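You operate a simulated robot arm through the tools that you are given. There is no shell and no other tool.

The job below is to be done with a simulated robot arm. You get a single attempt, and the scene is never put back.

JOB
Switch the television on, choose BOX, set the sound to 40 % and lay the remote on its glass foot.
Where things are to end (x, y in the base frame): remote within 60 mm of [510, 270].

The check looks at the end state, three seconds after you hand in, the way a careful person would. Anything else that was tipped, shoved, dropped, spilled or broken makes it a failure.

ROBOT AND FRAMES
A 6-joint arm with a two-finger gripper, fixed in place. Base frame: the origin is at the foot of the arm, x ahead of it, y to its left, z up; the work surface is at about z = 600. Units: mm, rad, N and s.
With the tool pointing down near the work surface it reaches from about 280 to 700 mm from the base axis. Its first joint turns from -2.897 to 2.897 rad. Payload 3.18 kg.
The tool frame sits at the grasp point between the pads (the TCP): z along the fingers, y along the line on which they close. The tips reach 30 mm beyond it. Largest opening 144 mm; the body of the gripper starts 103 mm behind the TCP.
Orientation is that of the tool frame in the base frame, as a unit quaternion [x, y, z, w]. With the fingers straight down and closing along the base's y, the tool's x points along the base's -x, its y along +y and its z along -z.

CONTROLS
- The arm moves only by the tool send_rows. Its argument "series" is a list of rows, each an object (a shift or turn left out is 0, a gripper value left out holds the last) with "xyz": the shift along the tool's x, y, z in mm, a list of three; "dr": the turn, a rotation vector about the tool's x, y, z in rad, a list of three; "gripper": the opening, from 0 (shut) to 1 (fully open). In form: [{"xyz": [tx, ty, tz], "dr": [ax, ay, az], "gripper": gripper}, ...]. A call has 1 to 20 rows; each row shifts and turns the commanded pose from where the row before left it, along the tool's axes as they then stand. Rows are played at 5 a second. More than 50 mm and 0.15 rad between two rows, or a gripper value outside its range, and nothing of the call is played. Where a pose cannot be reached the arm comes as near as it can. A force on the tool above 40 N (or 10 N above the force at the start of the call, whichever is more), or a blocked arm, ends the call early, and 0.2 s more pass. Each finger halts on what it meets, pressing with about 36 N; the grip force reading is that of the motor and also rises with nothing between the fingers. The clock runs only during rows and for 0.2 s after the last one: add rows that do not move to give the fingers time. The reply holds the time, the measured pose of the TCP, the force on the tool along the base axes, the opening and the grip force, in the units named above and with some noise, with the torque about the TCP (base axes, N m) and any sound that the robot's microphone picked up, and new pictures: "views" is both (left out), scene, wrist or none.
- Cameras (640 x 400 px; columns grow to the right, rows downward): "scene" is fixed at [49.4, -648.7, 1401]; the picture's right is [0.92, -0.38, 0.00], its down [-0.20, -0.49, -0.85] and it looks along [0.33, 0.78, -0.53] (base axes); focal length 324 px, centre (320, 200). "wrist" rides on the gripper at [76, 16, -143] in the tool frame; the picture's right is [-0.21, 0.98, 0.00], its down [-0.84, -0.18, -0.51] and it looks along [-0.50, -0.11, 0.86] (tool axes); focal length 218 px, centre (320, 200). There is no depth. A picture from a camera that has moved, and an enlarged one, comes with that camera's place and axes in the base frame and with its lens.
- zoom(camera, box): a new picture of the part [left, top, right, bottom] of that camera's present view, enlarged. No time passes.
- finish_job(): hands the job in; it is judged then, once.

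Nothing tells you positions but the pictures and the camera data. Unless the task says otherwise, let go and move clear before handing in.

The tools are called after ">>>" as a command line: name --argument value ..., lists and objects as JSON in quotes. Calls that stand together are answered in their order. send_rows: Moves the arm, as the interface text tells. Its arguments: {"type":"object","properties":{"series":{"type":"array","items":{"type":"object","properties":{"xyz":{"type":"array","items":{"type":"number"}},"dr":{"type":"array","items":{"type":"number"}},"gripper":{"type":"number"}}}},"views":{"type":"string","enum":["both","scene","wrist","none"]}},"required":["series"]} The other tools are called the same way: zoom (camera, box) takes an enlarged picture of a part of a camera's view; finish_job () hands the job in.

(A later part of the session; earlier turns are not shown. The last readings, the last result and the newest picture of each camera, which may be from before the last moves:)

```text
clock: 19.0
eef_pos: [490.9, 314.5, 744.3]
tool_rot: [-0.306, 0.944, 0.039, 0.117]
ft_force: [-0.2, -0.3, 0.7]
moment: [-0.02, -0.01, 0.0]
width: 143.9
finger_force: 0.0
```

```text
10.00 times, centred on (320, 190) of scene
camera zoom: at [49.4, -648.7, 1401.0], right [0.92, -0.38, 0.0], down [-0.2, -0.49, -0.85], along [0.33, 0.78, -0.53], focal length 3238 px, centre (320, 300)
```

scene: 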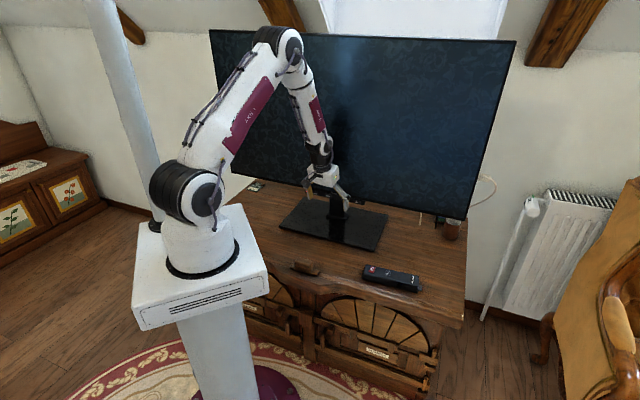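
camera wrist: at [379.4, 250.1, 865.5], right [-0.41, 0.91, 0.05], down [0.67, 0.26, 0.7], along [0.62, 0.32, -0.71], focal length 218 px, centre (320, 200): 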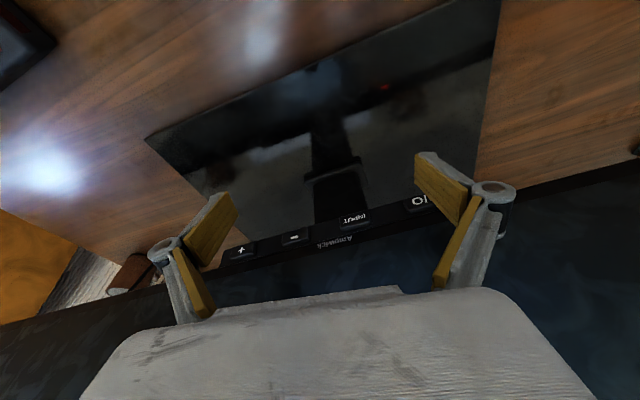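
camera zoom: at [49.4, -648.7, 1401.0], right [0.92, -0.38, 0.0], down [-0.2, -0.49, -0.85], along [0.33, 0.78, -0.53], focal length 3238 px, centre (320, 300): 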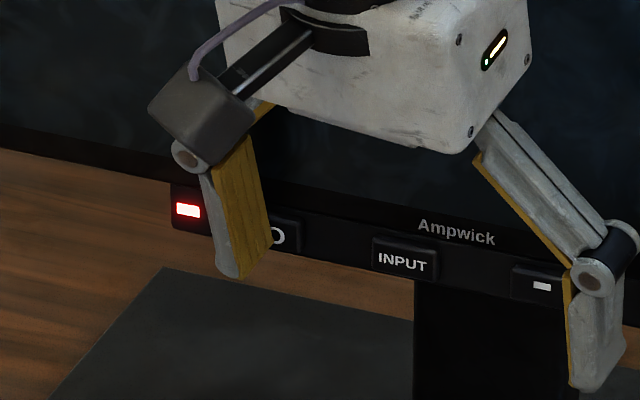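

Still no contact; the finger is a little left of the key's centre. I shift 5 mm right and continue in small steps.

>>> send_rows --series '[{"xyz": [0, -5, 0]}, {"xyz": [-2.4, 0.4, 0.6]}, {"xyz": [0, 0, 0]}]' --views "none"

>>> send_rows --series '[{"xyz": [-1.9, 0.3, 0.5]}, {"xyz": [0, 0, 0]}]' --views "none"

>>> send_rows --series '[{"xyz": [-1.9, 0.3, 0.5]}, {"xyz": [0, 0, 0]}]'

>>> zoom --camera "scene" --box '[290, 170, 350, 210]'

```text
clock: 19.8
eef_pos: [496.6, 313.0, 744.5]
tool_rot: [-0.307, 0.944, 0.038, 0.118]
ft_force: [-0.3, -0.8, 0.1]
moment: [0.02, -0.01, 0.07]
width: 143.8
finger_force: 0.1
```

```text
clock: 20.4
eef_pos: [497.4, 314.2, 745.9]
tool_rot: [-0.306, 0.944, 0.038, 0.118]
ft_force: [-2.2, -0.9, -0.6]
moment: [0.0, 0.03, 0.13]
width: 144.1
finger_force: 0.1
heard: click
```

```text
clock: 21.0
eef_pos: [498.5, 315.2, 744.5]
tool_rot: [-0.308, 0.943, 0.038, 0.117]
ft_force: [-2.0, -3.3, -0.6]
moment: [-0.02, 0.01, 0.3]
width: 144.1
finger_force: 0.0
camera wrist: at [399.5, 263.6, 865.4], right [-0.41, 0.91, 0.05], down [0.67, 0.26, 0.7], along [0.62, 0.32, -0.71], focal length 218 px, centre (320, 200)
```

scene: 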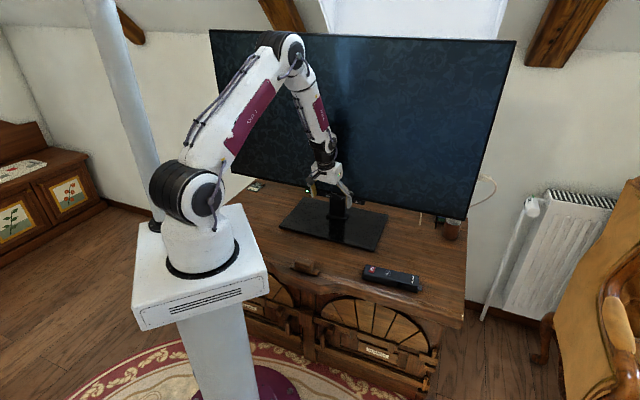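
wrist: 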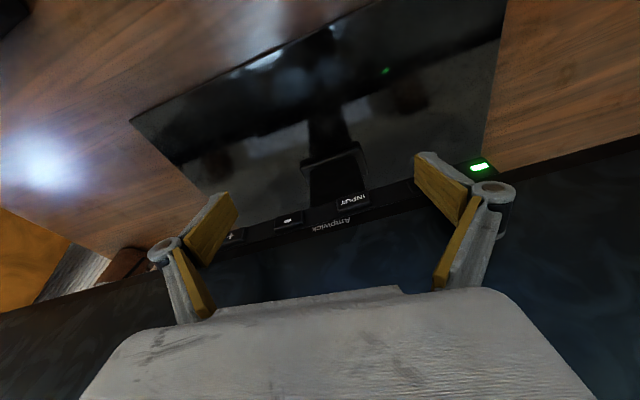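

```text
10.00 times, centred on (320, 190) of scene
camera zoom: at [49.4, -648.7, 1401.0], right [0.92, -0.38, 0.0], down [-0.2, -0.49, -0.85], along [0.33, 0.78, -0.53], focal length 3238 px, centre (320, 300)
```

zoom: 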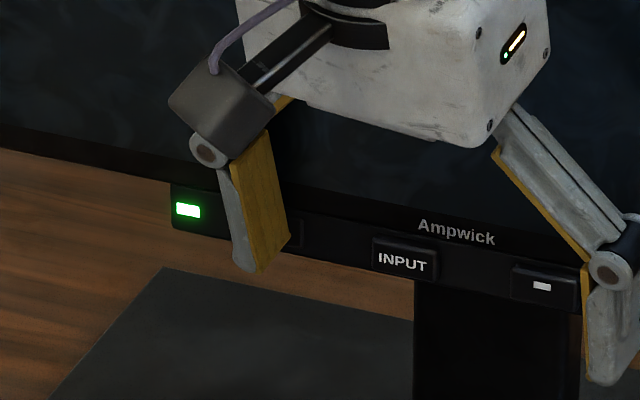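

Click heard and the LED turned green: the TV is on. I'll back off and look at the screen for what it shows.

>>> send_rows --series '[{"xyz": [9.6, -1.6, -2.4]}, {"xyz": [19.2, -3.1, -4.8]}, {"xyz": [0, 0, 0]}]'

>>> zoom --camera "scene" --box '[200, 20, 520, 220]'

```text
clock: 21.8
eef_pos: [478.2, 294.1, 744.0]
tool_rot: [-0.307, 0.944, 0.038, 0.118]
ft_force: [-1.0, -1.0, -1.3]
moment: [0.01, 0.02, 0.02]
width: 143.9
finger_force: 0.0
camera wrist: at [378.7, 242.5, 865.2], right [-0.41, 0.91, 0.05], down [0.67, 0.26, 0.7], along [0.62, 0.32, -0.71], focal length 218 px, centre (320, 200)
```

scene: 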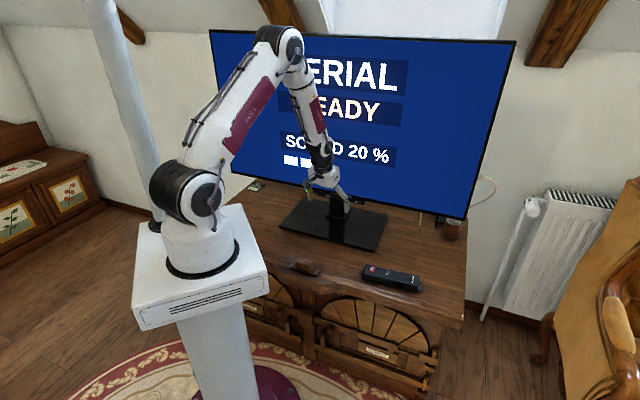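
wrist: 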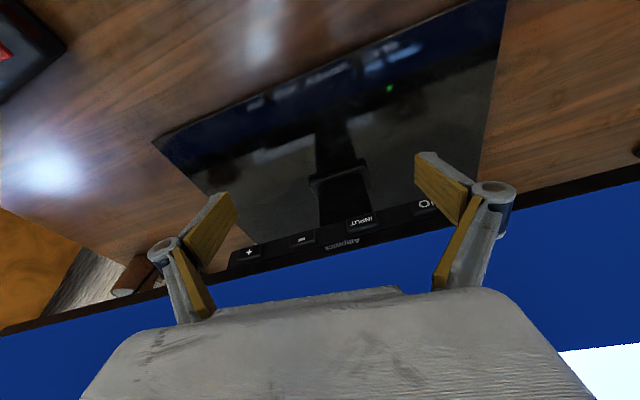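

```text
2.00 times, centred on (360, 120) of scene
camera zoom: at [49.4, -648.7, 1401.0], right [0.92, -0.38, 0.0], down [-0.2, -0.49, -0.85], along [0.33, 0.78, -0.53], focal length 648 px, centre (240, 360)
```

zoom: 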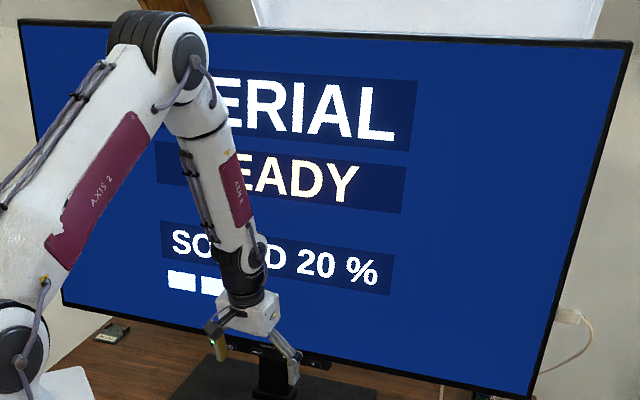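

The screen shows "AERIAL – READY – SOUND 20 %". Next I move 59.5 mm right to INPUT and look.

>>> send_rows --series '[{"xyz": [-4.5, -29.4, 1.1]}, {"xyz": [-4.5, -29.4, 1.1]}, {"xyz": [-9.6, 1.6, 2.4]}, {"xyz": [0, 0, 0]}]'

>>> zoom --camera "wrist" --box '[360, 120, 520, 250]'

>>> zoom --camera "scene" --box '[300, 170, 375, 220]'

```text
clock: 22.8
eef_pos: [526.8, 260.4, 743.5]
tool_rot: [-0.305, 0.944, 0.038, 0.118]
ft_force: [-0.3, -0.2, 0.5]
moment: [0.01, -0.01, 0.0]
width: 143.8
finger_force: 0.1
camera wrist: at [427.7, 208.7, 864.7], right [-0.41, 0.91, 0.05], down [0.67, 0.26, 0.7], along [0.62, 0.32, -0.71], focal length 218 px, centre (320, 200)
```

scene: 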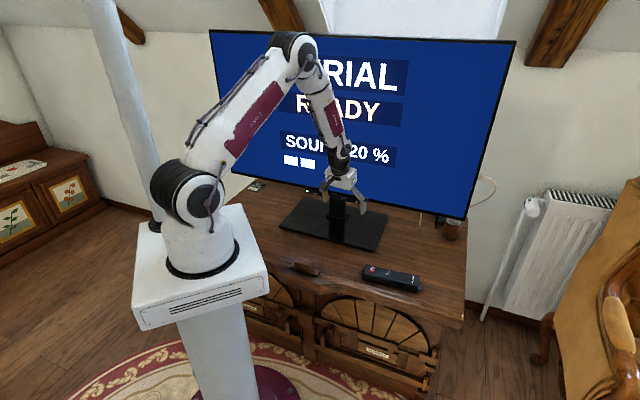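
wrist: 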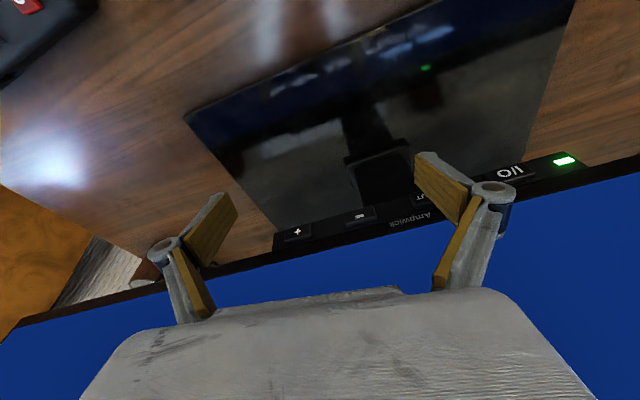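

```text
3.08 times, centred on (440, 185) of wrist
camera zoom: at [427.7, 208.7, 864.7], right [-0.41, 0.91, 0.05], down [0.67, 0.26, 0.7], along [0.62, 0.32, -0.71], focal length 672 px, centre (-49, 246)
```

zoom: 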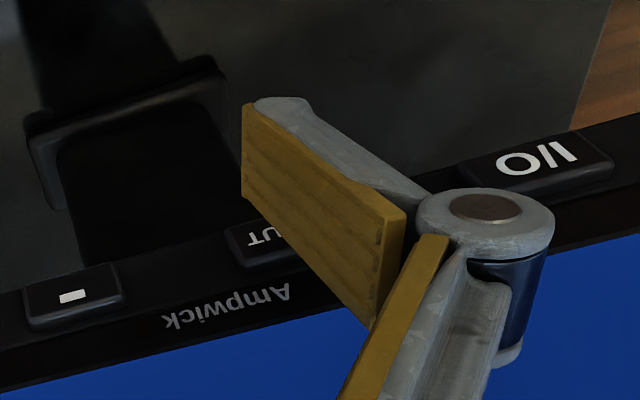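

```text
8.00 times, centred on (338, 195) of scene
camera zoom: at [49.4, -648.7, 1401.0], right [0.92, -0.38, 0.0], down [-0.2, -0.49, -0.85], along [0.33, 0.78, -0.53], focal length 2590 px, centre (180, 240)
```

zoom: 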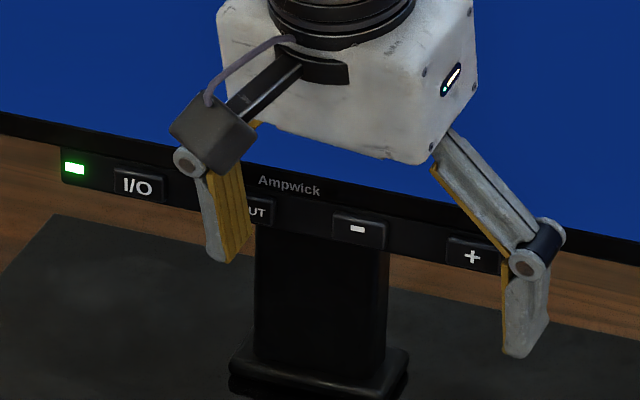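

The finger is in line with INPUT with about a 17 mm gap. I advance and press gently until a click.

>>> send_rows --series '[{"xyz": [-6.2, 1.0, 1.6]}, {"xyz": [-6.2, 1.0, 1.6]}, {"xyz": [0, 0, 0]}]' --views "none"

>>> send_rows --series '[{"xyz": [-1.9, 0.3, 0.5]}, {"xyz": [0, 0, 0]}]' --views "none"

>>> send_rows --series '[{"xyz": [-1.9, 0.3, 0.5]}, {"xyz": [0, 0, 0]}]' --views "scene"

```text
clock: 23.6
eef_pos: [535.6, 269.0, 743.1]
tool_rot: [-0.307, 0.944, 0.038, 0.118]
ft_force: [0.2, 0.5, -0.9]
moment: [0.01, 0.01, 0.04]
width: 143.9
finger_force: 0.1
```

```text
clock: 24.2
eef_pos: [536.7, 270.4, 744.3]
tool_rot: [-0.306, 0.944, 0.038, 0.118]
ft_force: [-0.5, -0.7, -0.4]
moment: [-0.03, 0.0, 0.01]
width: 144.0
finger_force: 0.1
```

```text
clock: 24.8
eef_pos: [538.2, 271.5, 743.9]
tool_rot: [-0.307, 0.944, 0.038, 0.118]
ft_force: [-1.4, -0.6, 0.4]
moment: [0.0, 0.0, 0.1]
width: 144.0
finger_force: 0.1
```

scene: 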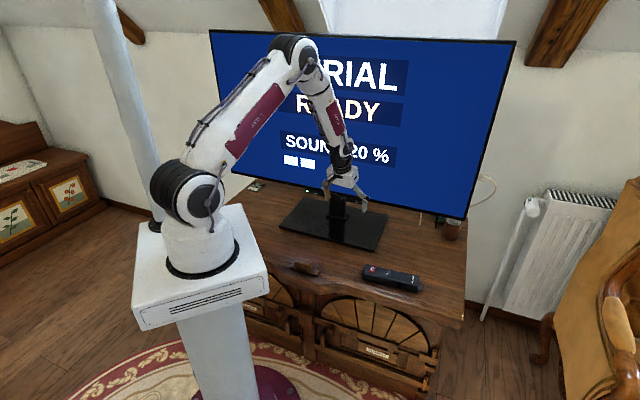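

Contact is starting (force about 1.5 N), no click yet. I push about 1.5 mm further.

>>> send_rows --series '[{"xyz": [-1.4, 0.2, 0.4]}, {"xyz": [0, 0, 0]}]' --views "scene"

```text
clock: 25.4
eef_pos: [539.5, 271.6, 744.5]
tool_rot: [-0.306, 0.944, 0.038, 0.117]
ft_force: [-1.2, -0.8, -1.1]
moment: [0.0, 0.0, 0.14]
width: 144.0
finger_force: 0.1
heard: click
```

scene: 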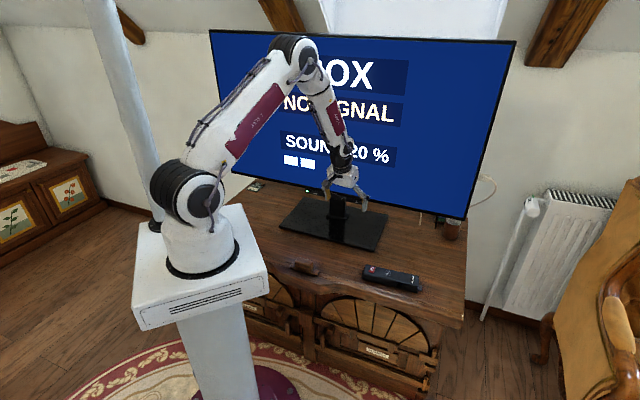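

The input switched to "…OX – NO SIGNAL" (BOX, I'll confirm when unobstructed). I back off and move on to the + key.

>>> send_rows --series '[{"xyz": [9.6, -1.6, -2.4]}, {"xyz": [17.2, -2.8, -4.3]}, {"xyz": [-6, -39.2, 1.5]}, {"xyz": [-6, -39.2, 1.5]}, {"xyz": [-6, -39.2, 1.5]}, {"xyz": [0, 0, 0]}]'

>>> zoom --camera "wrist" --box '[360, 120, 520, 250]'

>>> zoom --camera "scene" --box '[330, 180, 405, 230]'

>>> zoom --camera "scene" --box '[240, 40, 460, 190]'

```text
clock: 26.8
eef_pos: [603.9, 166.7, 743.8]
tool_rot: [-0.307, 0.944, 0.038, 0.118]
ft_force: [0.7, -0.5, 0.1]
moment: [-0.02, -0.01, 0.01]
width: 144.0
finger_force: 0.0
camera wrist: at [505.2, 115.0, 865.2], right [-0.41, 0.91, 0.05], down [0.67, 0.26, 0.7], along [0.62, 0.32, -0.71], focal length 218 px, centre (320, 200)
```

scene: 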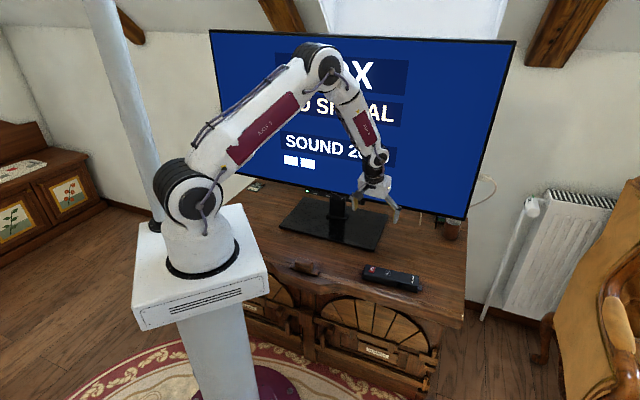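
wrist: 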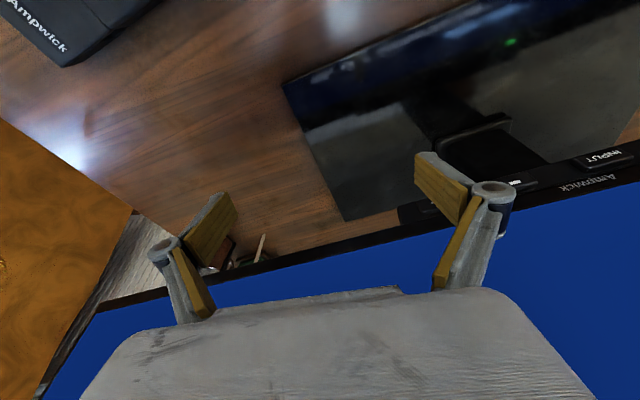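

```text
3.08 times, centred on (440, 185) of wrist
camera zoom: at [505.2, 115.0, 865.2], right [-0.41, 0.91, 0.05], down [0.67, 0.26, 0.7], along [0.62, 0.32, -0.71], focal length 672 px, centre (-49, 246)
```

zoom: 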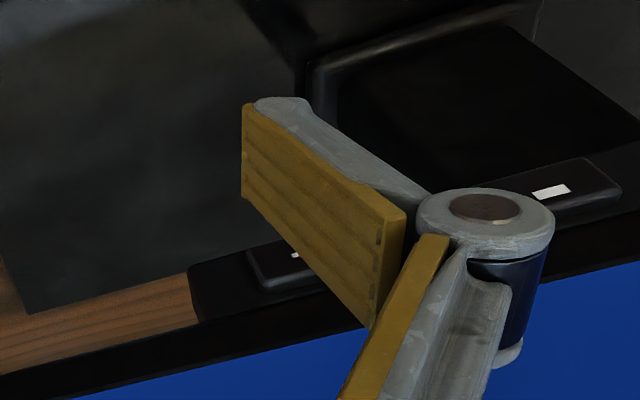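

```text
8.00 times, centred on (368, 205) of scene
camera zoom: at [49.4, -648.7, 1401.0], right [0.92, -0.38, 0.0], down [-0.2, -0.49, -0.85], along [0.33, 0.78, -0.53], focal length 2590 px, centre (-60, 160)
```

zoom: 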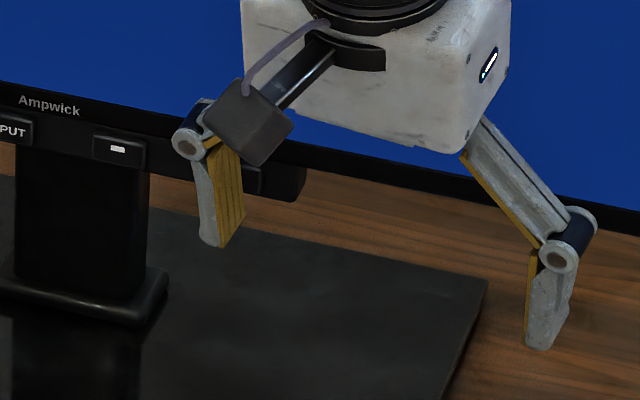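

```text
2.67 times, centred on (350, 115) of scene
camera zoom: at [49.4, -648.7, 1401.0], right [0.92, -0.38, 0.0], down [-0.2, -0.49, -0.85], along [0.33, 0.78, -0.53], focal length 863 px, centre (240, 427)
```

zoom: 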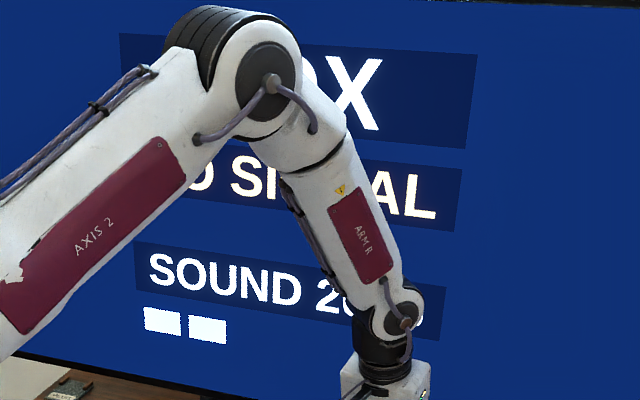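

The finger is about 28 mm in front of +, slightly right of centre. I shift 3 mm left, approach and press.

>>> send_rows --series '[{"xyz": [-9.6, 4.6, 2.4]}, {"xyz": [-9.6, 1.6, 2.4]}, {"xyz": [0, 0, 0]}]' --views "wrist"

>>> zoom --camera "wrist" --box '[360, 120, 520, 250]'

>>> send_rows --series '[{"xyz": [-2.4, 0.4, 0.6]}, {"xyz": [0, 0, 0]}]' --views "none"

```text
clock: 27.6
eef_pos: [616.0, 184.4, 745.9]
tool_rot: [-0.307, 0.944, 0.038, 0.118]
ft_force: [-0.2, 1.0, -0.5]
moment: [0.0, -0.05, -0.03]
width: 143.9
finger_force: 0.1
camera wrist: at [517.0, 132.8, 864.7], right [-0.41, 0.91, 0.05], down [0.67, 0.26, 0.7], along [0.62, 0.32, -0.71], focal length 218 px, centre (320, 200)
```

wrist: 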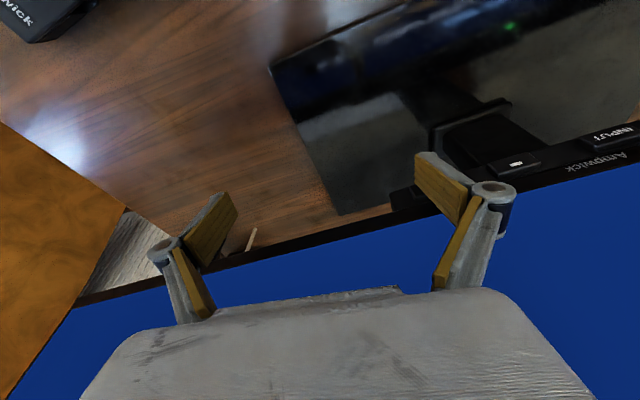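

```text
3.08 times, centred on (440, 185) of wrist
camera zoom: at [517.0, 132.8, 864.7], right [-0.41, 0.91, 0.05], down [0.67, 0.26, 0.7], along [0.62, 0.32, -0.71], focal length 672 px, centre (-49, 246)
```

zoom: 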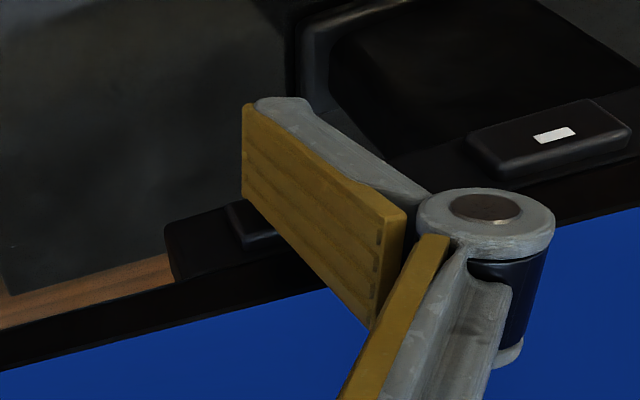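

```text
clock: 28.2
eef_pos: [618.1, 186.6, 744.3]
tool_rot: [-0.307, 0.944, 0.039, 0.118]
ft_force: [0.3, 1.4, -0.4]
moment: [0.02, -0.01, -0.01]
width: 143.9
finger_force: 0.1
```

Aligned with +, about 3–4 mm before contact. I keep pressing in 1.5 mm steps.

>>> send_rows --series '[{"xyz": [-1.9, 0.3, 0.5]}, {"xyz": [0, 0, 0]}]' --views "none"

>>> send_rows --series '[{"xyz": [-1.9, 0.3, 0.5]}, {"xyz": [0, 0, 0]}]' --views "scene"

```text
clock: 28.8
eef_pos: [619.8, 188.2, 745.4]
tool_rot: [-0.307, 0.944, 0.039, 0.117]
ft_force: [0.8, -0.1, -0.2]
moment: [-0.01, -0.04, 0.02]
width: 143.8
finger_force: 0.0
```

```text
clock: 29.4
eef_pos: [621.4, 188.9, 745.5]
tool_rot: [-0.307, 0.944, 0.039, 0.117]
ft_force: [-0.9, -0.8, 0.1]
moment: [0.0, -0.02, 0.08]
width: 144.0
finger_force: 0.0
heard: click
```

scene: 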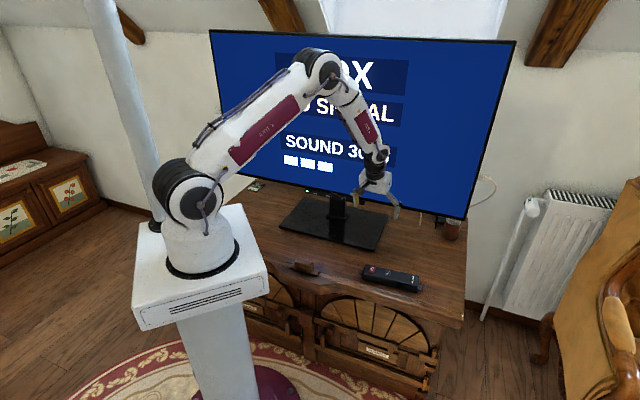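

Sound went to 30 %. I release by backing off 8 mm and press once more.

>>> send_rows --series '[{"xyz": [7.7, -1.2, -1.9]}, {"xyz": [0, 0, 0]}]' --views "scene"

>>> send_rows --series '[{"xyz": [-5.8, 0.9, 1.4]}, {"xyz": [0, 0, 0]}]' --views "none"

>>> send_rows --series '[{"xyz": [-1.9, 0.3, 0.5]}, {"xyz": [0, 0, 0]}]' --views "scene"

```text
clock: 30.0
eef_pos: [614.6, 183.5, 744.3]
tool_rot: [-0.307, 0.944, 0.038, 0.118]
ft_force: [-0.2, -0.5, 0.0]
moment: [-0.02, -0.02, 0.03]
width: 143.9
finger_force: 0.0
```

scene: 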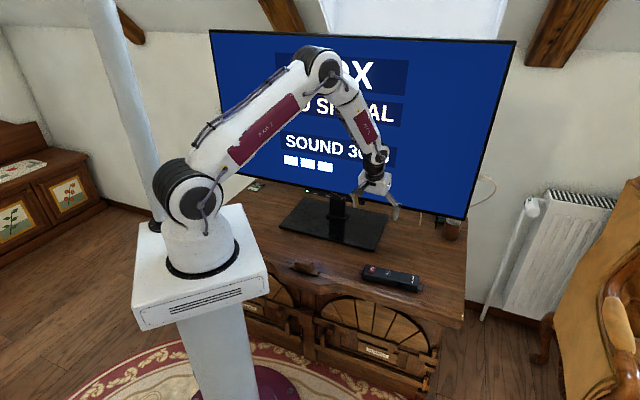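

```text
clock: 30.6
eef_pos: [619.1, 187.5, 745.5]
tool_rot: [-0.306, 0.944, 0.038, 0.117]
ft_force: [0.1, -0.7, 0.4]
moment: [0.02, -0.01, -0.01]
width: 144.0
finger_force: 0.1
```

```text
clock: 31.2
eef_pos: [620.5, 188.4, 744.6]
tool_rot: [-0.306, 0.944, 0.038, 0.118]
ft_force: [-0.2, -1.5, -0.8]
moment: [-0.02, 0.01, 0.06]
width: 144.0
finger_force: 0.0
```

scene: 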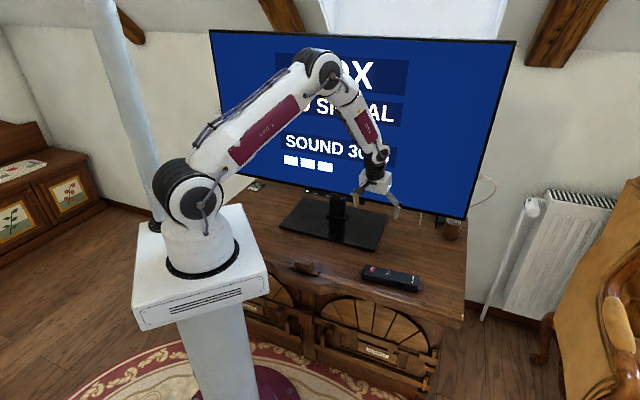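

Just touching again, still 30 %. One more small push.

>>> send_rows --series '[{"xyz": [-1.4, 0.2, 0.4]}, {"xyz": [0, 0, 0]}]' --views "scene"

```text
clock: 31.8
eef_pos: [622.2, 189.8, 744.2]
tool_rot: [-0.306, 0.944, 0.039, 0.118]
ft_force: [-1.7, -2.3, 0.3]
moment: [-0.02, 0.02, 0.12]
width: 144.4
finger_force: 0.0
heard: click
```

scene: 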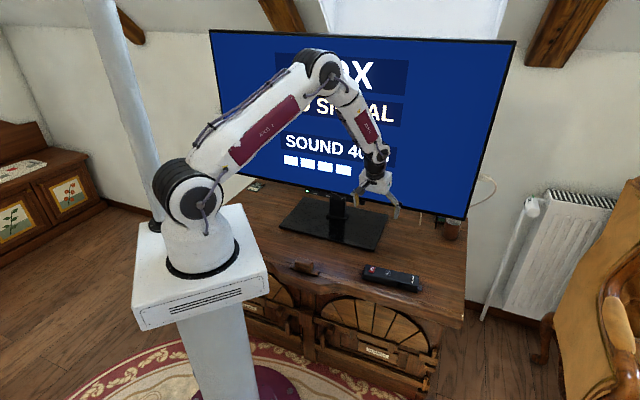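

Sound reads 40 %. I back off from the TV and rise, then check the screen text in full.

>>> send_rows --series '[{"xyz": [9.6, -1.6, -2.4]}, {"xyz": [28.8, -4.7, -7.2]}, {"xyz": [28.8, -4.7, -7.2]}, {"xyz": [0, -30, -35]}, {"xyz": [0, -35, -35]}, {"xyz": [0, -35, -35]}, {"xyz": [0, 0, 0]}]'

>>> zoom --camera "scene" --box '[240, 40, 460, 190]'

>>> zoom --camera "scene" --box '[290, 170, 400, 240]'

```text
clock: 33.4
eef_pos: [612.5, 42.6, 846.5]
tool_rot: [-0.307, 0.944, 0.038, 0.117]
ft_force: [0.3, 0.2, 0.3]
moment: [0.01, -0.03, -0.01]
width: 144.1
finger_force: 0.0
camera wrist: at [513.7, -8.4, 966.3], right [-0.41, 0.91, 0.05], down [0.67, 0.26, 0.7], along [0.62, 0.32, -0.71], focal length 218 px, centre (320, 200)
```

scene: 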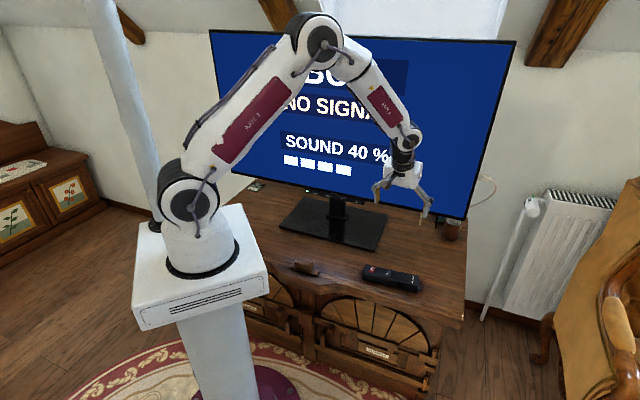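
wrist: 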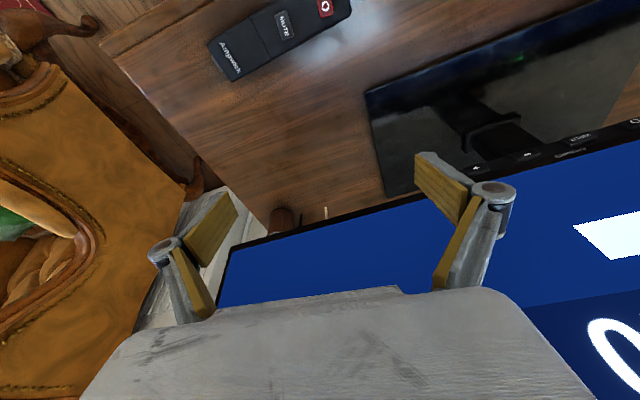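

```text
2.67 times, centred on (350, 115) of scene
camera zoom: at [49.4, -648.7, 1401.0], right [0.92, -0.38, 0.0], down [-0.2, -0.49, -0.85], along [0.33, 0.78, -0.53], focal length 863 px, centre (240, 427)
```

zoom: 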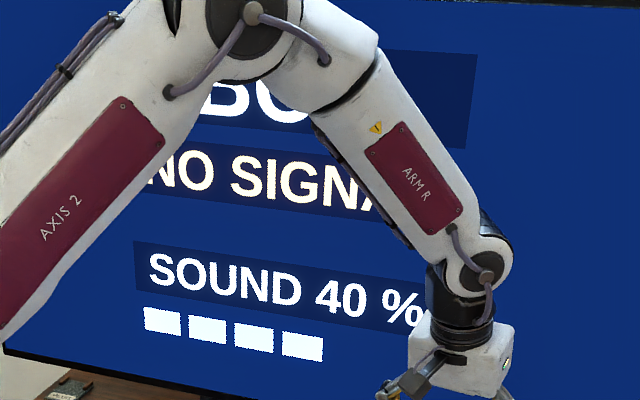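

```text
5.71 times, centred on (345, 205) of scene
camera zoom: at [49.4, -648.7, 1401.0], right [0.92, -0.38, 0.0], down [-0.2, -0.49, -0.85], along [0.33, 0.78, -0.53], focal length 1850 px, centre (177, 171)
```

zoom: 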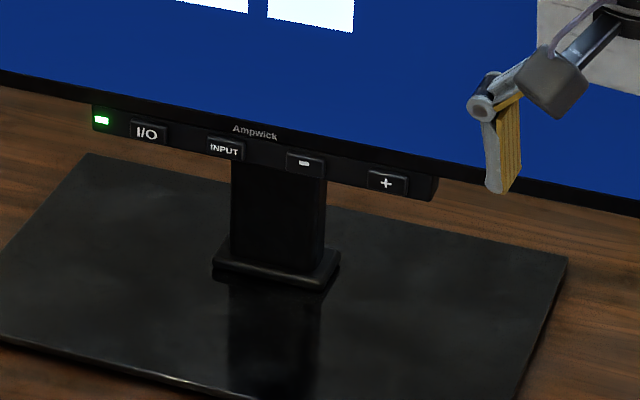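

The screen confirms BOX and SOUND 40 %, and the TV hasn't shifted. Now for the remote: I make the tool vertical, move above it and turn so the fingers close across its width.

>>> send_rows --series '[{"dr": [0, 0.122, 0]}, {"dr": [0, 0.122, 0]}, {"xyz": [37.9, -9.6, 0]}, {"xyz": [37.9, -9.6, 0]}, {"dr": [0, 0, 0.134]}, {"dr": [0, 0, 0.134]}, {"dr": [0, 0, 0.134]}, {"dr": [0, 0, 0.134]}, {"dr": [0, 0, 0.134]}, {"dr": [0, 0, 0.134]}, {"dr": [0, 0, 0.134]}, {"dr": [0, 0, 0.134]}, {"dr": [0, 0, 0.134]}, {"dr": [0, 0, 0.134]}, {"xyz": [0, 0, 0]}]'

```text
clock: 36.6
eef_pos: [561.0, -14.1, 845.0]
tool_rot: [0.349, 0.937, 0.002, 0.0]
ft_force: [-0.4, 0.1, 0.4]
moment: [-0.01, 0.01, 0.0]
width: 143.9
finger_force: 0.1
camera wrist: at [512.0, 46.0, 989.0], right [0.8, 0.6, 0.0], down [0.52, -0.69, 0.51], along [0.31, -0.4, -0.86], focal length 218 px, centre (320, 200)
```

scene: 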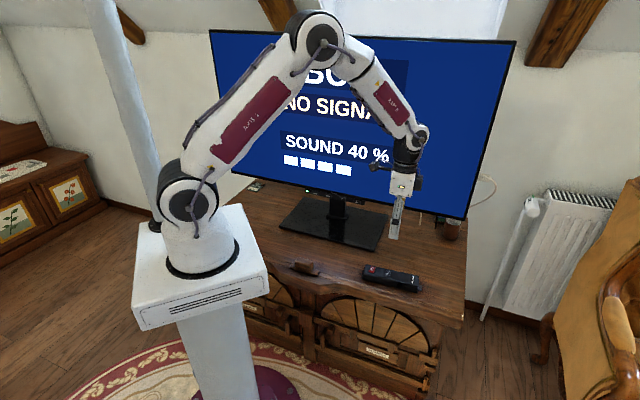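
wrist: 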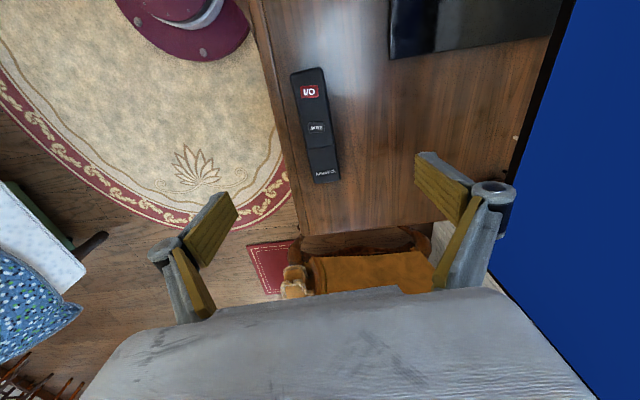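

The remote is visible at upper centre of the wrist view. I zoom in to examine it and compute its position.

>>> zoom --camera "wrist" --box '[260, 50, 390, 200]'

>>> zoom --camera "scene" --box '[350, 255, 440, 305]'

```text
2.67 times, centred on (325, 125) of wrist
camera zoom: at [512.0, 46.0, 989.0], right [0.8, 0.6, 0.0], down [0.52, -0.69, 0.51], along [0.31, -0.4, -0.86], focal length 582 px, centre (307, 400)
```

zoom: 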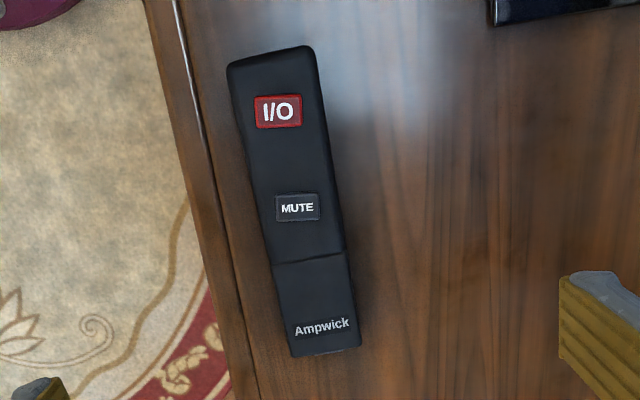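

```text
7.11 times, centred on (395, 280) of scene
camera zoom: at [49.4, -648.7, 1401.0], right [0.92, -0.38, 0.0], down [-0.2, -0.49, -0.85], along [0.33, 0.78, -0.53], focal length 2302 px, centre (-213, -369)
```

zoom: 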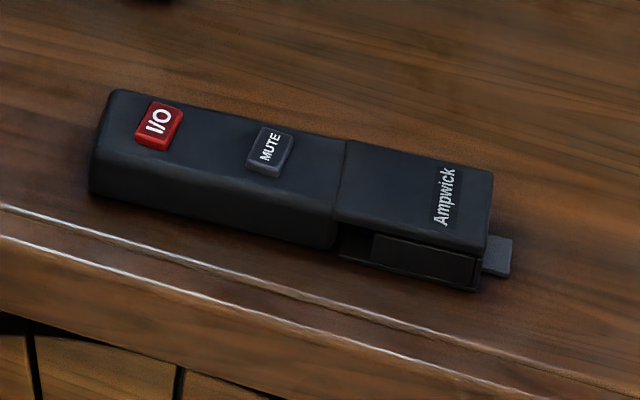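

The remote's centre is at about (562, -26), its long axis at about -42°, top at z≈629, width about 47 mm. I'll go above it at z≈700, with a moderate opening, and check alignment.

>>> send_rows --series '[{"dr": [0, 0, 0.024], "xyz": [-8.8, -8.2, 0], "gripper": 0.62}, {"xyz": [0, 0, 45]}, {"xyz": [0, 0, 45]}, {"xyz": [0, 0, 45]}, {"xyz": [0, 0, 0]}]'

>>> zoom --camera "wrist" --box '[200, 0, 440, 240]'

>>> zoom --camera "scene" --box '[350, 220, 440, 305]'

```text
clock: 37.8
eef_pos: [563.6, -28.1, 711.7]
tool_rot: [0.36, 0.933, 0.002, 0.001]
ft_force: [0.2, -0.2, 0.2]
moment: [0.01, 0.02, -0.01]
width: 89.3
finger_force: 0.1
camera wrist: at [516.2, 34.5, 854.6], right [0.81, 0.59, 0.0], down [0.5, -0.7, 0.51], along [0.3, -0.41, -0.86], focal length 218 px, centre (320, 200)
```

scene: 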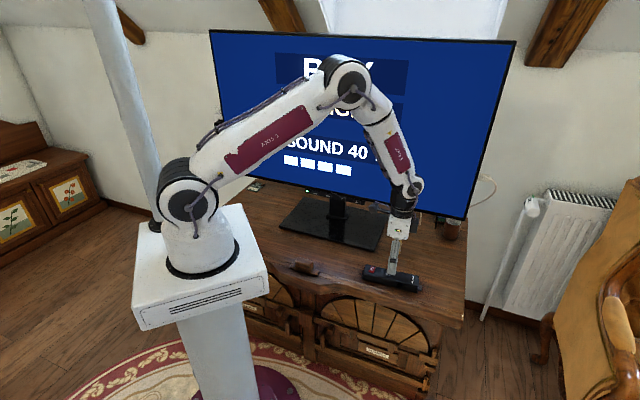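
wrist: 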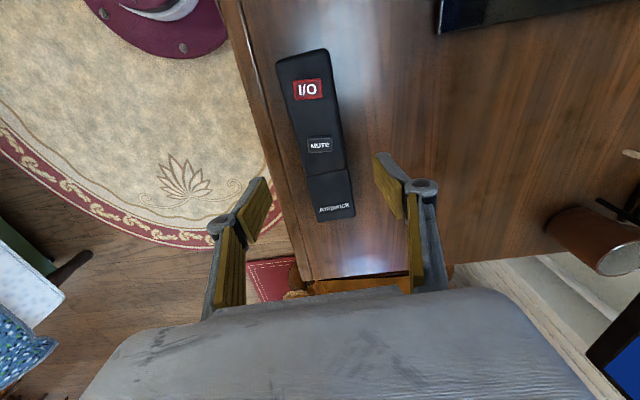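

```text
1.67 times, centred on (320, 120) of wrist
camera zoom: at [516.2, 34.5, 854.6], right [0.81, 0.59, 0.0], down [0.5, -0.7, 0.51], along [0.3, -0.41, -0.86], focal length 364 px, centre (320, 333)
```

zoom: 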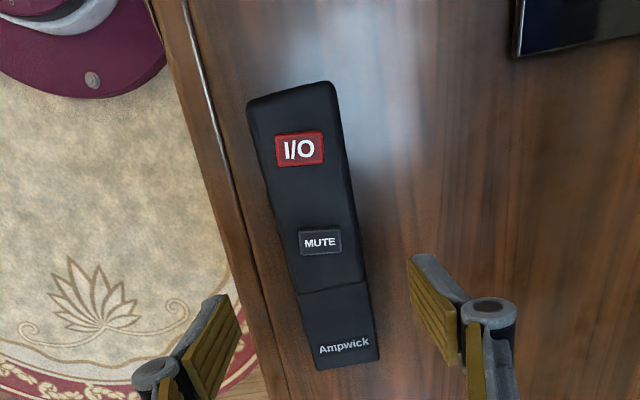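

```text
4.71 times, centred on (395, 262) of scene
camera zoom: at [49.4, -648.7, 1401.0], right [0.92, -0.38, 0.0], down [-0.2, -0.49, -0.85], along [0.33, 0.78, -0.53], focal length 1524 px, centre (-33, -94)
```

zoom: 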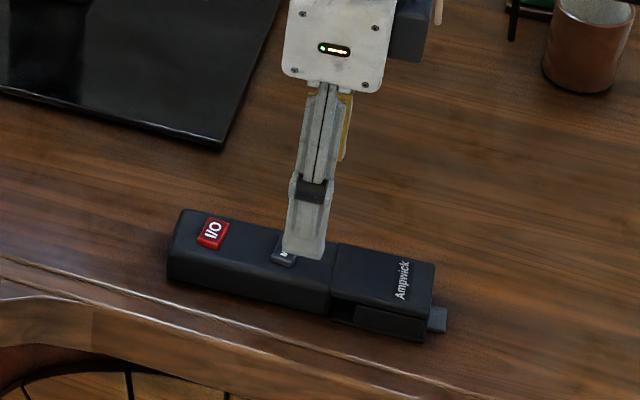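

Aligned: TCP sits over the remote's centre line just past MUTE. I descend to z≈633 and check before closing.

>>> send_rows --series '[{"xyz": [0, 0, 30]}, {"xyz": [0, 0, 30]}, {"xyz": [0, 0, 18]}, {"xyz": [0, 0, 0]}]'

>>> zoom --camera "wrist" --box '[200, 0, 440, 240]'

>>> zoom --camera "scene" --box '[350, 220, 440, 305]'

```text
clock: 38.8
eef_pos: [562.3, -26.2, 633.9]
tool_rot: [0.359, 0.933, 0.002, 0.001]
ft_force: [-0.4, 0.1, 0.0]
moment: [0.01, 0.03, 0.02]
width: 89.0
finger_force: 0.0
camera wrist: at [515.4, 35.9, 776.7], right [0.81, 0.59, 0.0], down [0.5, -0.7, 0.51], along [0.3, -0.41, -0.86], focal length 218 px, centre (320, 200)
```

scene: 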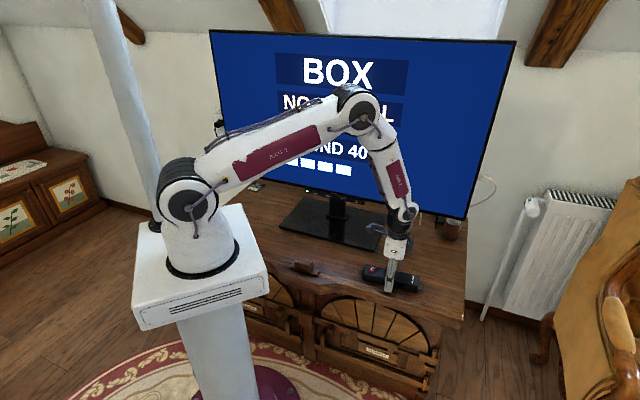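
wrist: 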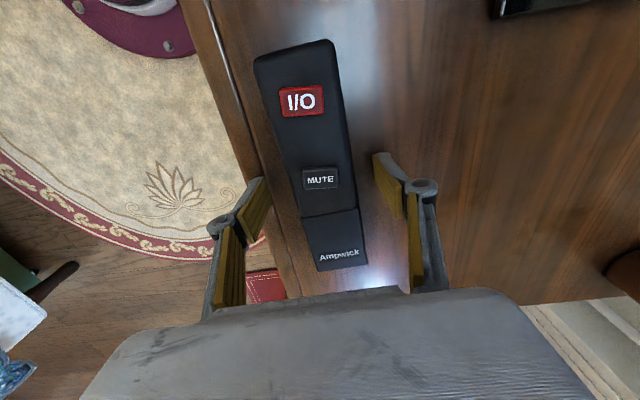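

```text
1.67 times, centred on (320, 120) of wrist
camera zoom: at [515.4, 35.9, 776.7], right [0.81, 0.59, 0.0], down [0.5, -0.7, 0.51], along [0.3, -0.41, -0.86], focal length 364 px, centre (320, 333)
```

zoom: 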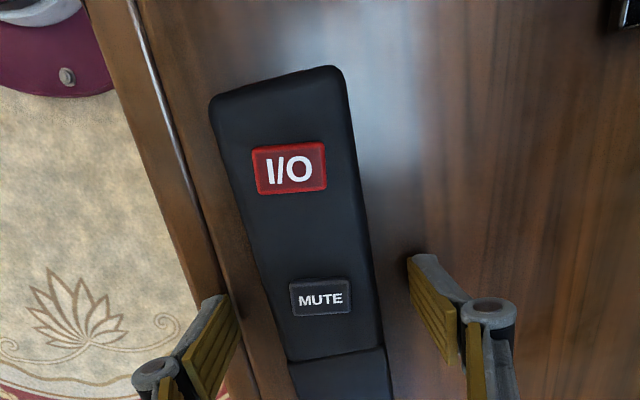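

```text
4.71 times, centred on (395, 262) of scene
camera zoom: at [49.4, -648.7, 1401.0], right [0.92, -0.38, 0.0], down [-0.2, -0.49, -0.85], along [0.33, 0.78, -0.53], focal length 1524 px, centre (-33, -94)
```

zoom: 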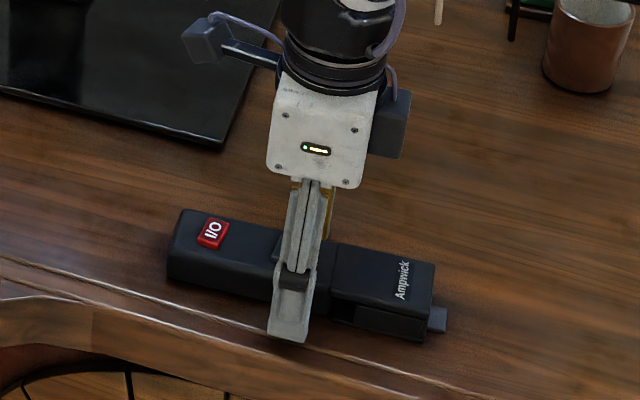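

Fingers straddle the remote's main body, clear of the buttons and cabinet edge. I close in stages.

>>> send_rows --series '[{"gripper": 0.45}, {"gripper": 0.38}, {"gripper": 0.32}, {"gripper": 0.25}, {"gripper": 0.2}, {"xyz": [0, 0, 0]}, {"xyz": [0, 0, 0]}]'

>>> zoom --camera "wrist" --box '[200, 0, 440, 240]'

>>> zoom --camera "scene" --box '[350, 220, 440, 305]'

```text
clock: 40.4
eef_pos: [563.6, -26.9, 634.3]
tool_rot: [0.358, 0.934, 0.003, 0.001]
ft_force: [0.4, 0.1, 1.0]
moment: [-0.04, -0.06, 0.0]
width: 49.1
finger_force: 36.8
camera wrist: at [515.4, 35.8, 777.0], right [0.81, 0.59, 0.0], down [0.5, -0.7, 0.51], along [0.3, -0.41, -0.86], focal length 218 px, centre (320, 200)
```

scene: 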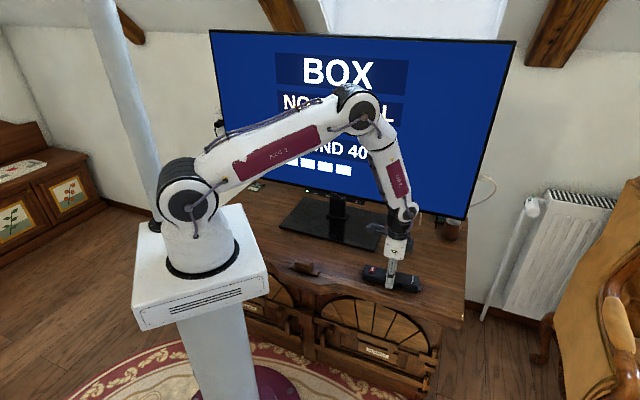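
wrist: 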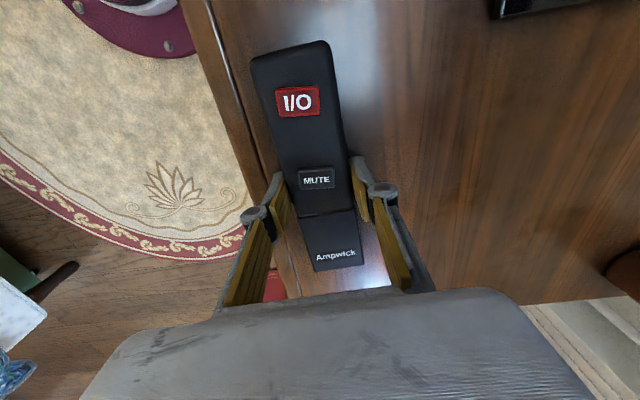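

```text
1.67 times, centred on (320, 120) of wrist
camera zoom: at [515.4, 35.8, 777.0], right [0.81, 0.59, 0.0], down [0.5, -0.7, 0.51], along [0.3, -0.41, -0.86], focal length 364 px, centre (320, 333)
```

zoom: 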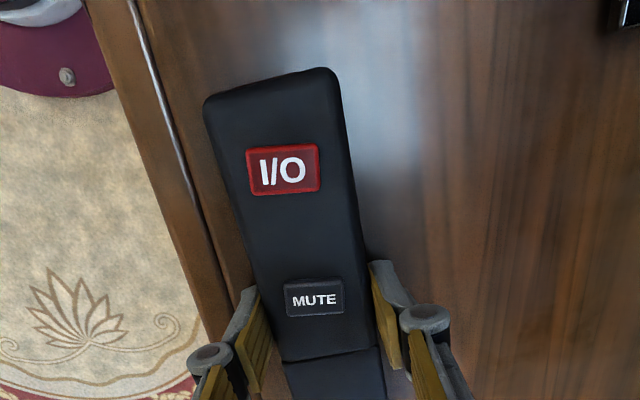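

```text
4.71 times, centred on (395, 262) of scene
camera zoom: at [49.4, -648.7, 1401.0], right [0.92, -0.38, 0.0], down [-0.2, -0.49, -0.85], along [0.33, 0.78, -0.53], focal length 1524 px, centre (-33, -94)
```

zoom: 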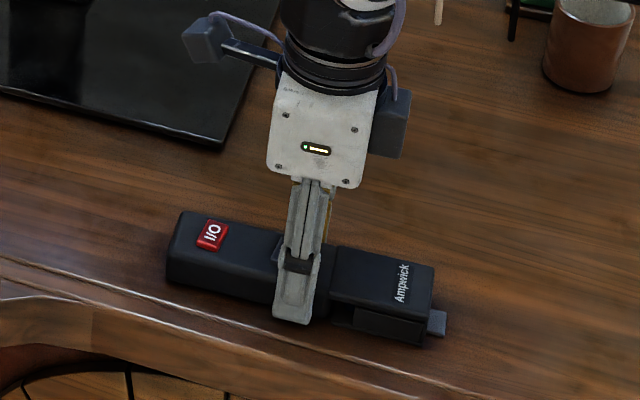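

Gripped at 49 mm. I lift 20 mm and check that the remote holds together and hangs level.

>>> send_rows --series '[{"xyz": [0, 0, -10]}, {"xyz": [0, 0, -10]}, {"xyz": [0, 0, 0]}]'

>>> zoom --camera "scene" --box '[350, 220, 440, 305]'

```text
clock: 41.2
eef_pos: [560.9, -25.7, 653.3]
tool_rot: [0.36, 0.933, 0.001, 0.0]
ft_force: [0.0, 0.6, -2.4]
moment: [0.0, 0.03, 0.01]
width: 49.5
finger_force: 35.6
camera wrist: at [514.8, 35.7, 797.1], right [0.81, 0.59, 0.0], down [0.5, -0.7, 0.51], along [0.3, -0.41, -0.86], focal length 218 px, centre (320, 200)
```

scene: 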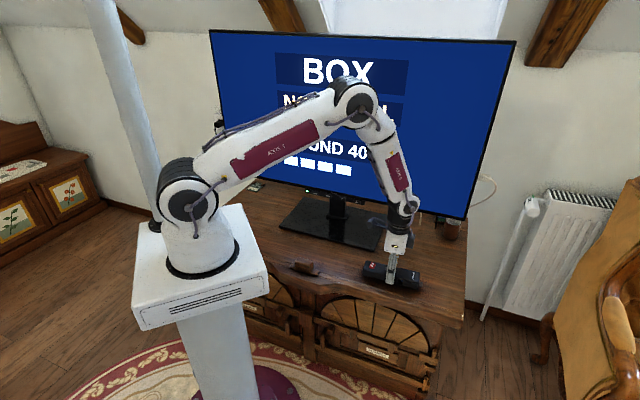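
wrist: 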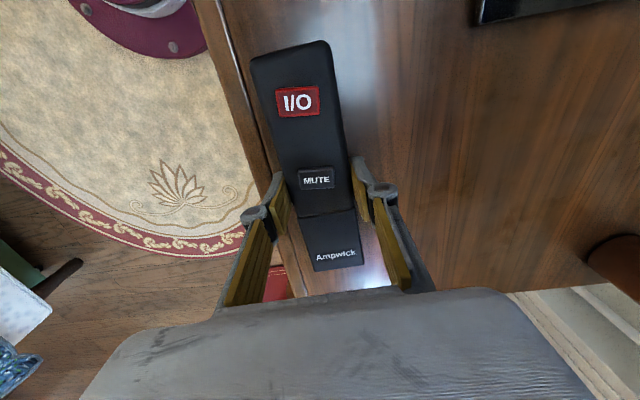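

```text
4.71 times, centred on (395, 262) of scene
camera zoom: at [49.4, -648.7, 1401.0], right [0.92, -0.38, 0.0], down [-0.2, -0.49, -0.85], along [0.33, 0.78, -0.53], focal length 1524 px, centre (-33, -94)
```

zoom: 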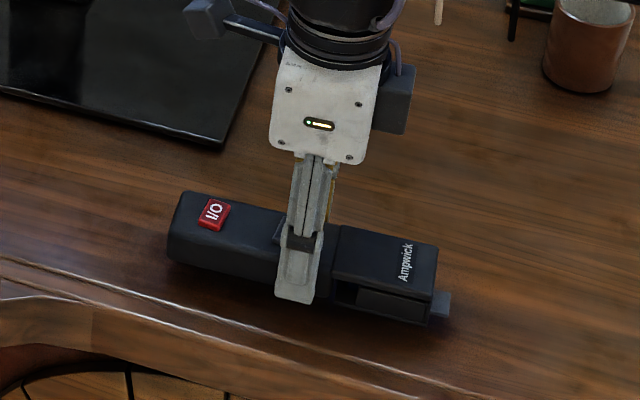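

The remote hangs level and whole (about 2.4 N). I'll carry it up and over to in front of the glass foot, keeping well away from the screen.

>>> send_rows --series '[{"xyz": [0, 0, -25]}, {"xyz": [0, 0, -25]}, {"xyz": [30.4, 18.65, 0]}, {"xyz": [30.4, 18.65, 0]}, {"xyz": [30.4, 18.65, 0]}, {"xyz": [30.4, 18.65, 0]}, {"xyz": [30.4, 18.65, 0]}, {"xyz": [30.4, 18.65, 0]}, {"xyz": [30.4, 18.65, 0]}, {"xyz": [30.4, 18.65, 0]}, {"dr": [0, 0, 0.049]}, {"xyz": [0, 0, 0]}]'

>>> zoom --camera "scene" --box '[260, 150, 420, 270]'

```text
clock: 43.8
eef_pos: [479.8, 247.5, 704.4]
tool_rot: [0.383, 0.924, 0.001, 0.0]
ft_force: [0.8, 0.6, -1.3]
moment: [0.02, -0.01, -0.01]
width: 49.3
finger_force: 36.0
camera wrist: at [436.8, 312.8, 847.7], right [0.84, 0.54, 0.0], down [0.47, -0.72, 0.51], along [0.28, -0.42, -0.86], focal length 218 px, centre (320, 200)
```

scene: 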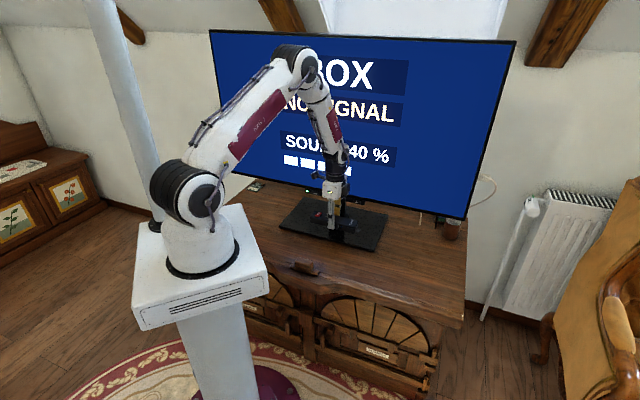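
wrist: 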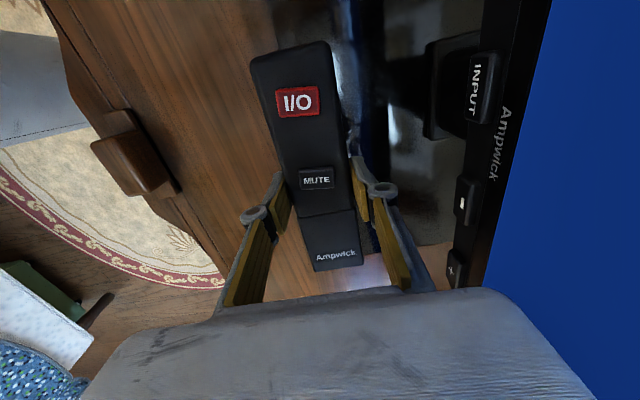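

```text
3.33 times, centred on (340, 210) of scene
camera zoom: at [49.4, -648.7, 1401.0], right [0.92, -0.38, 0.0], down [-0.2, -0.49, -0.85], along [0.33, 0.78, -0.53], focal length 1079 px, centre (253, 167)
```

zoom: 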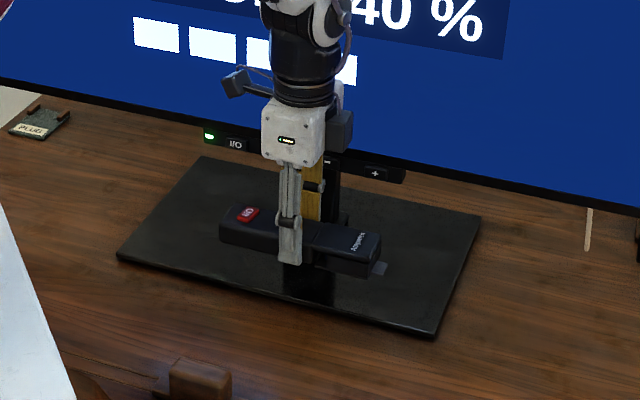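

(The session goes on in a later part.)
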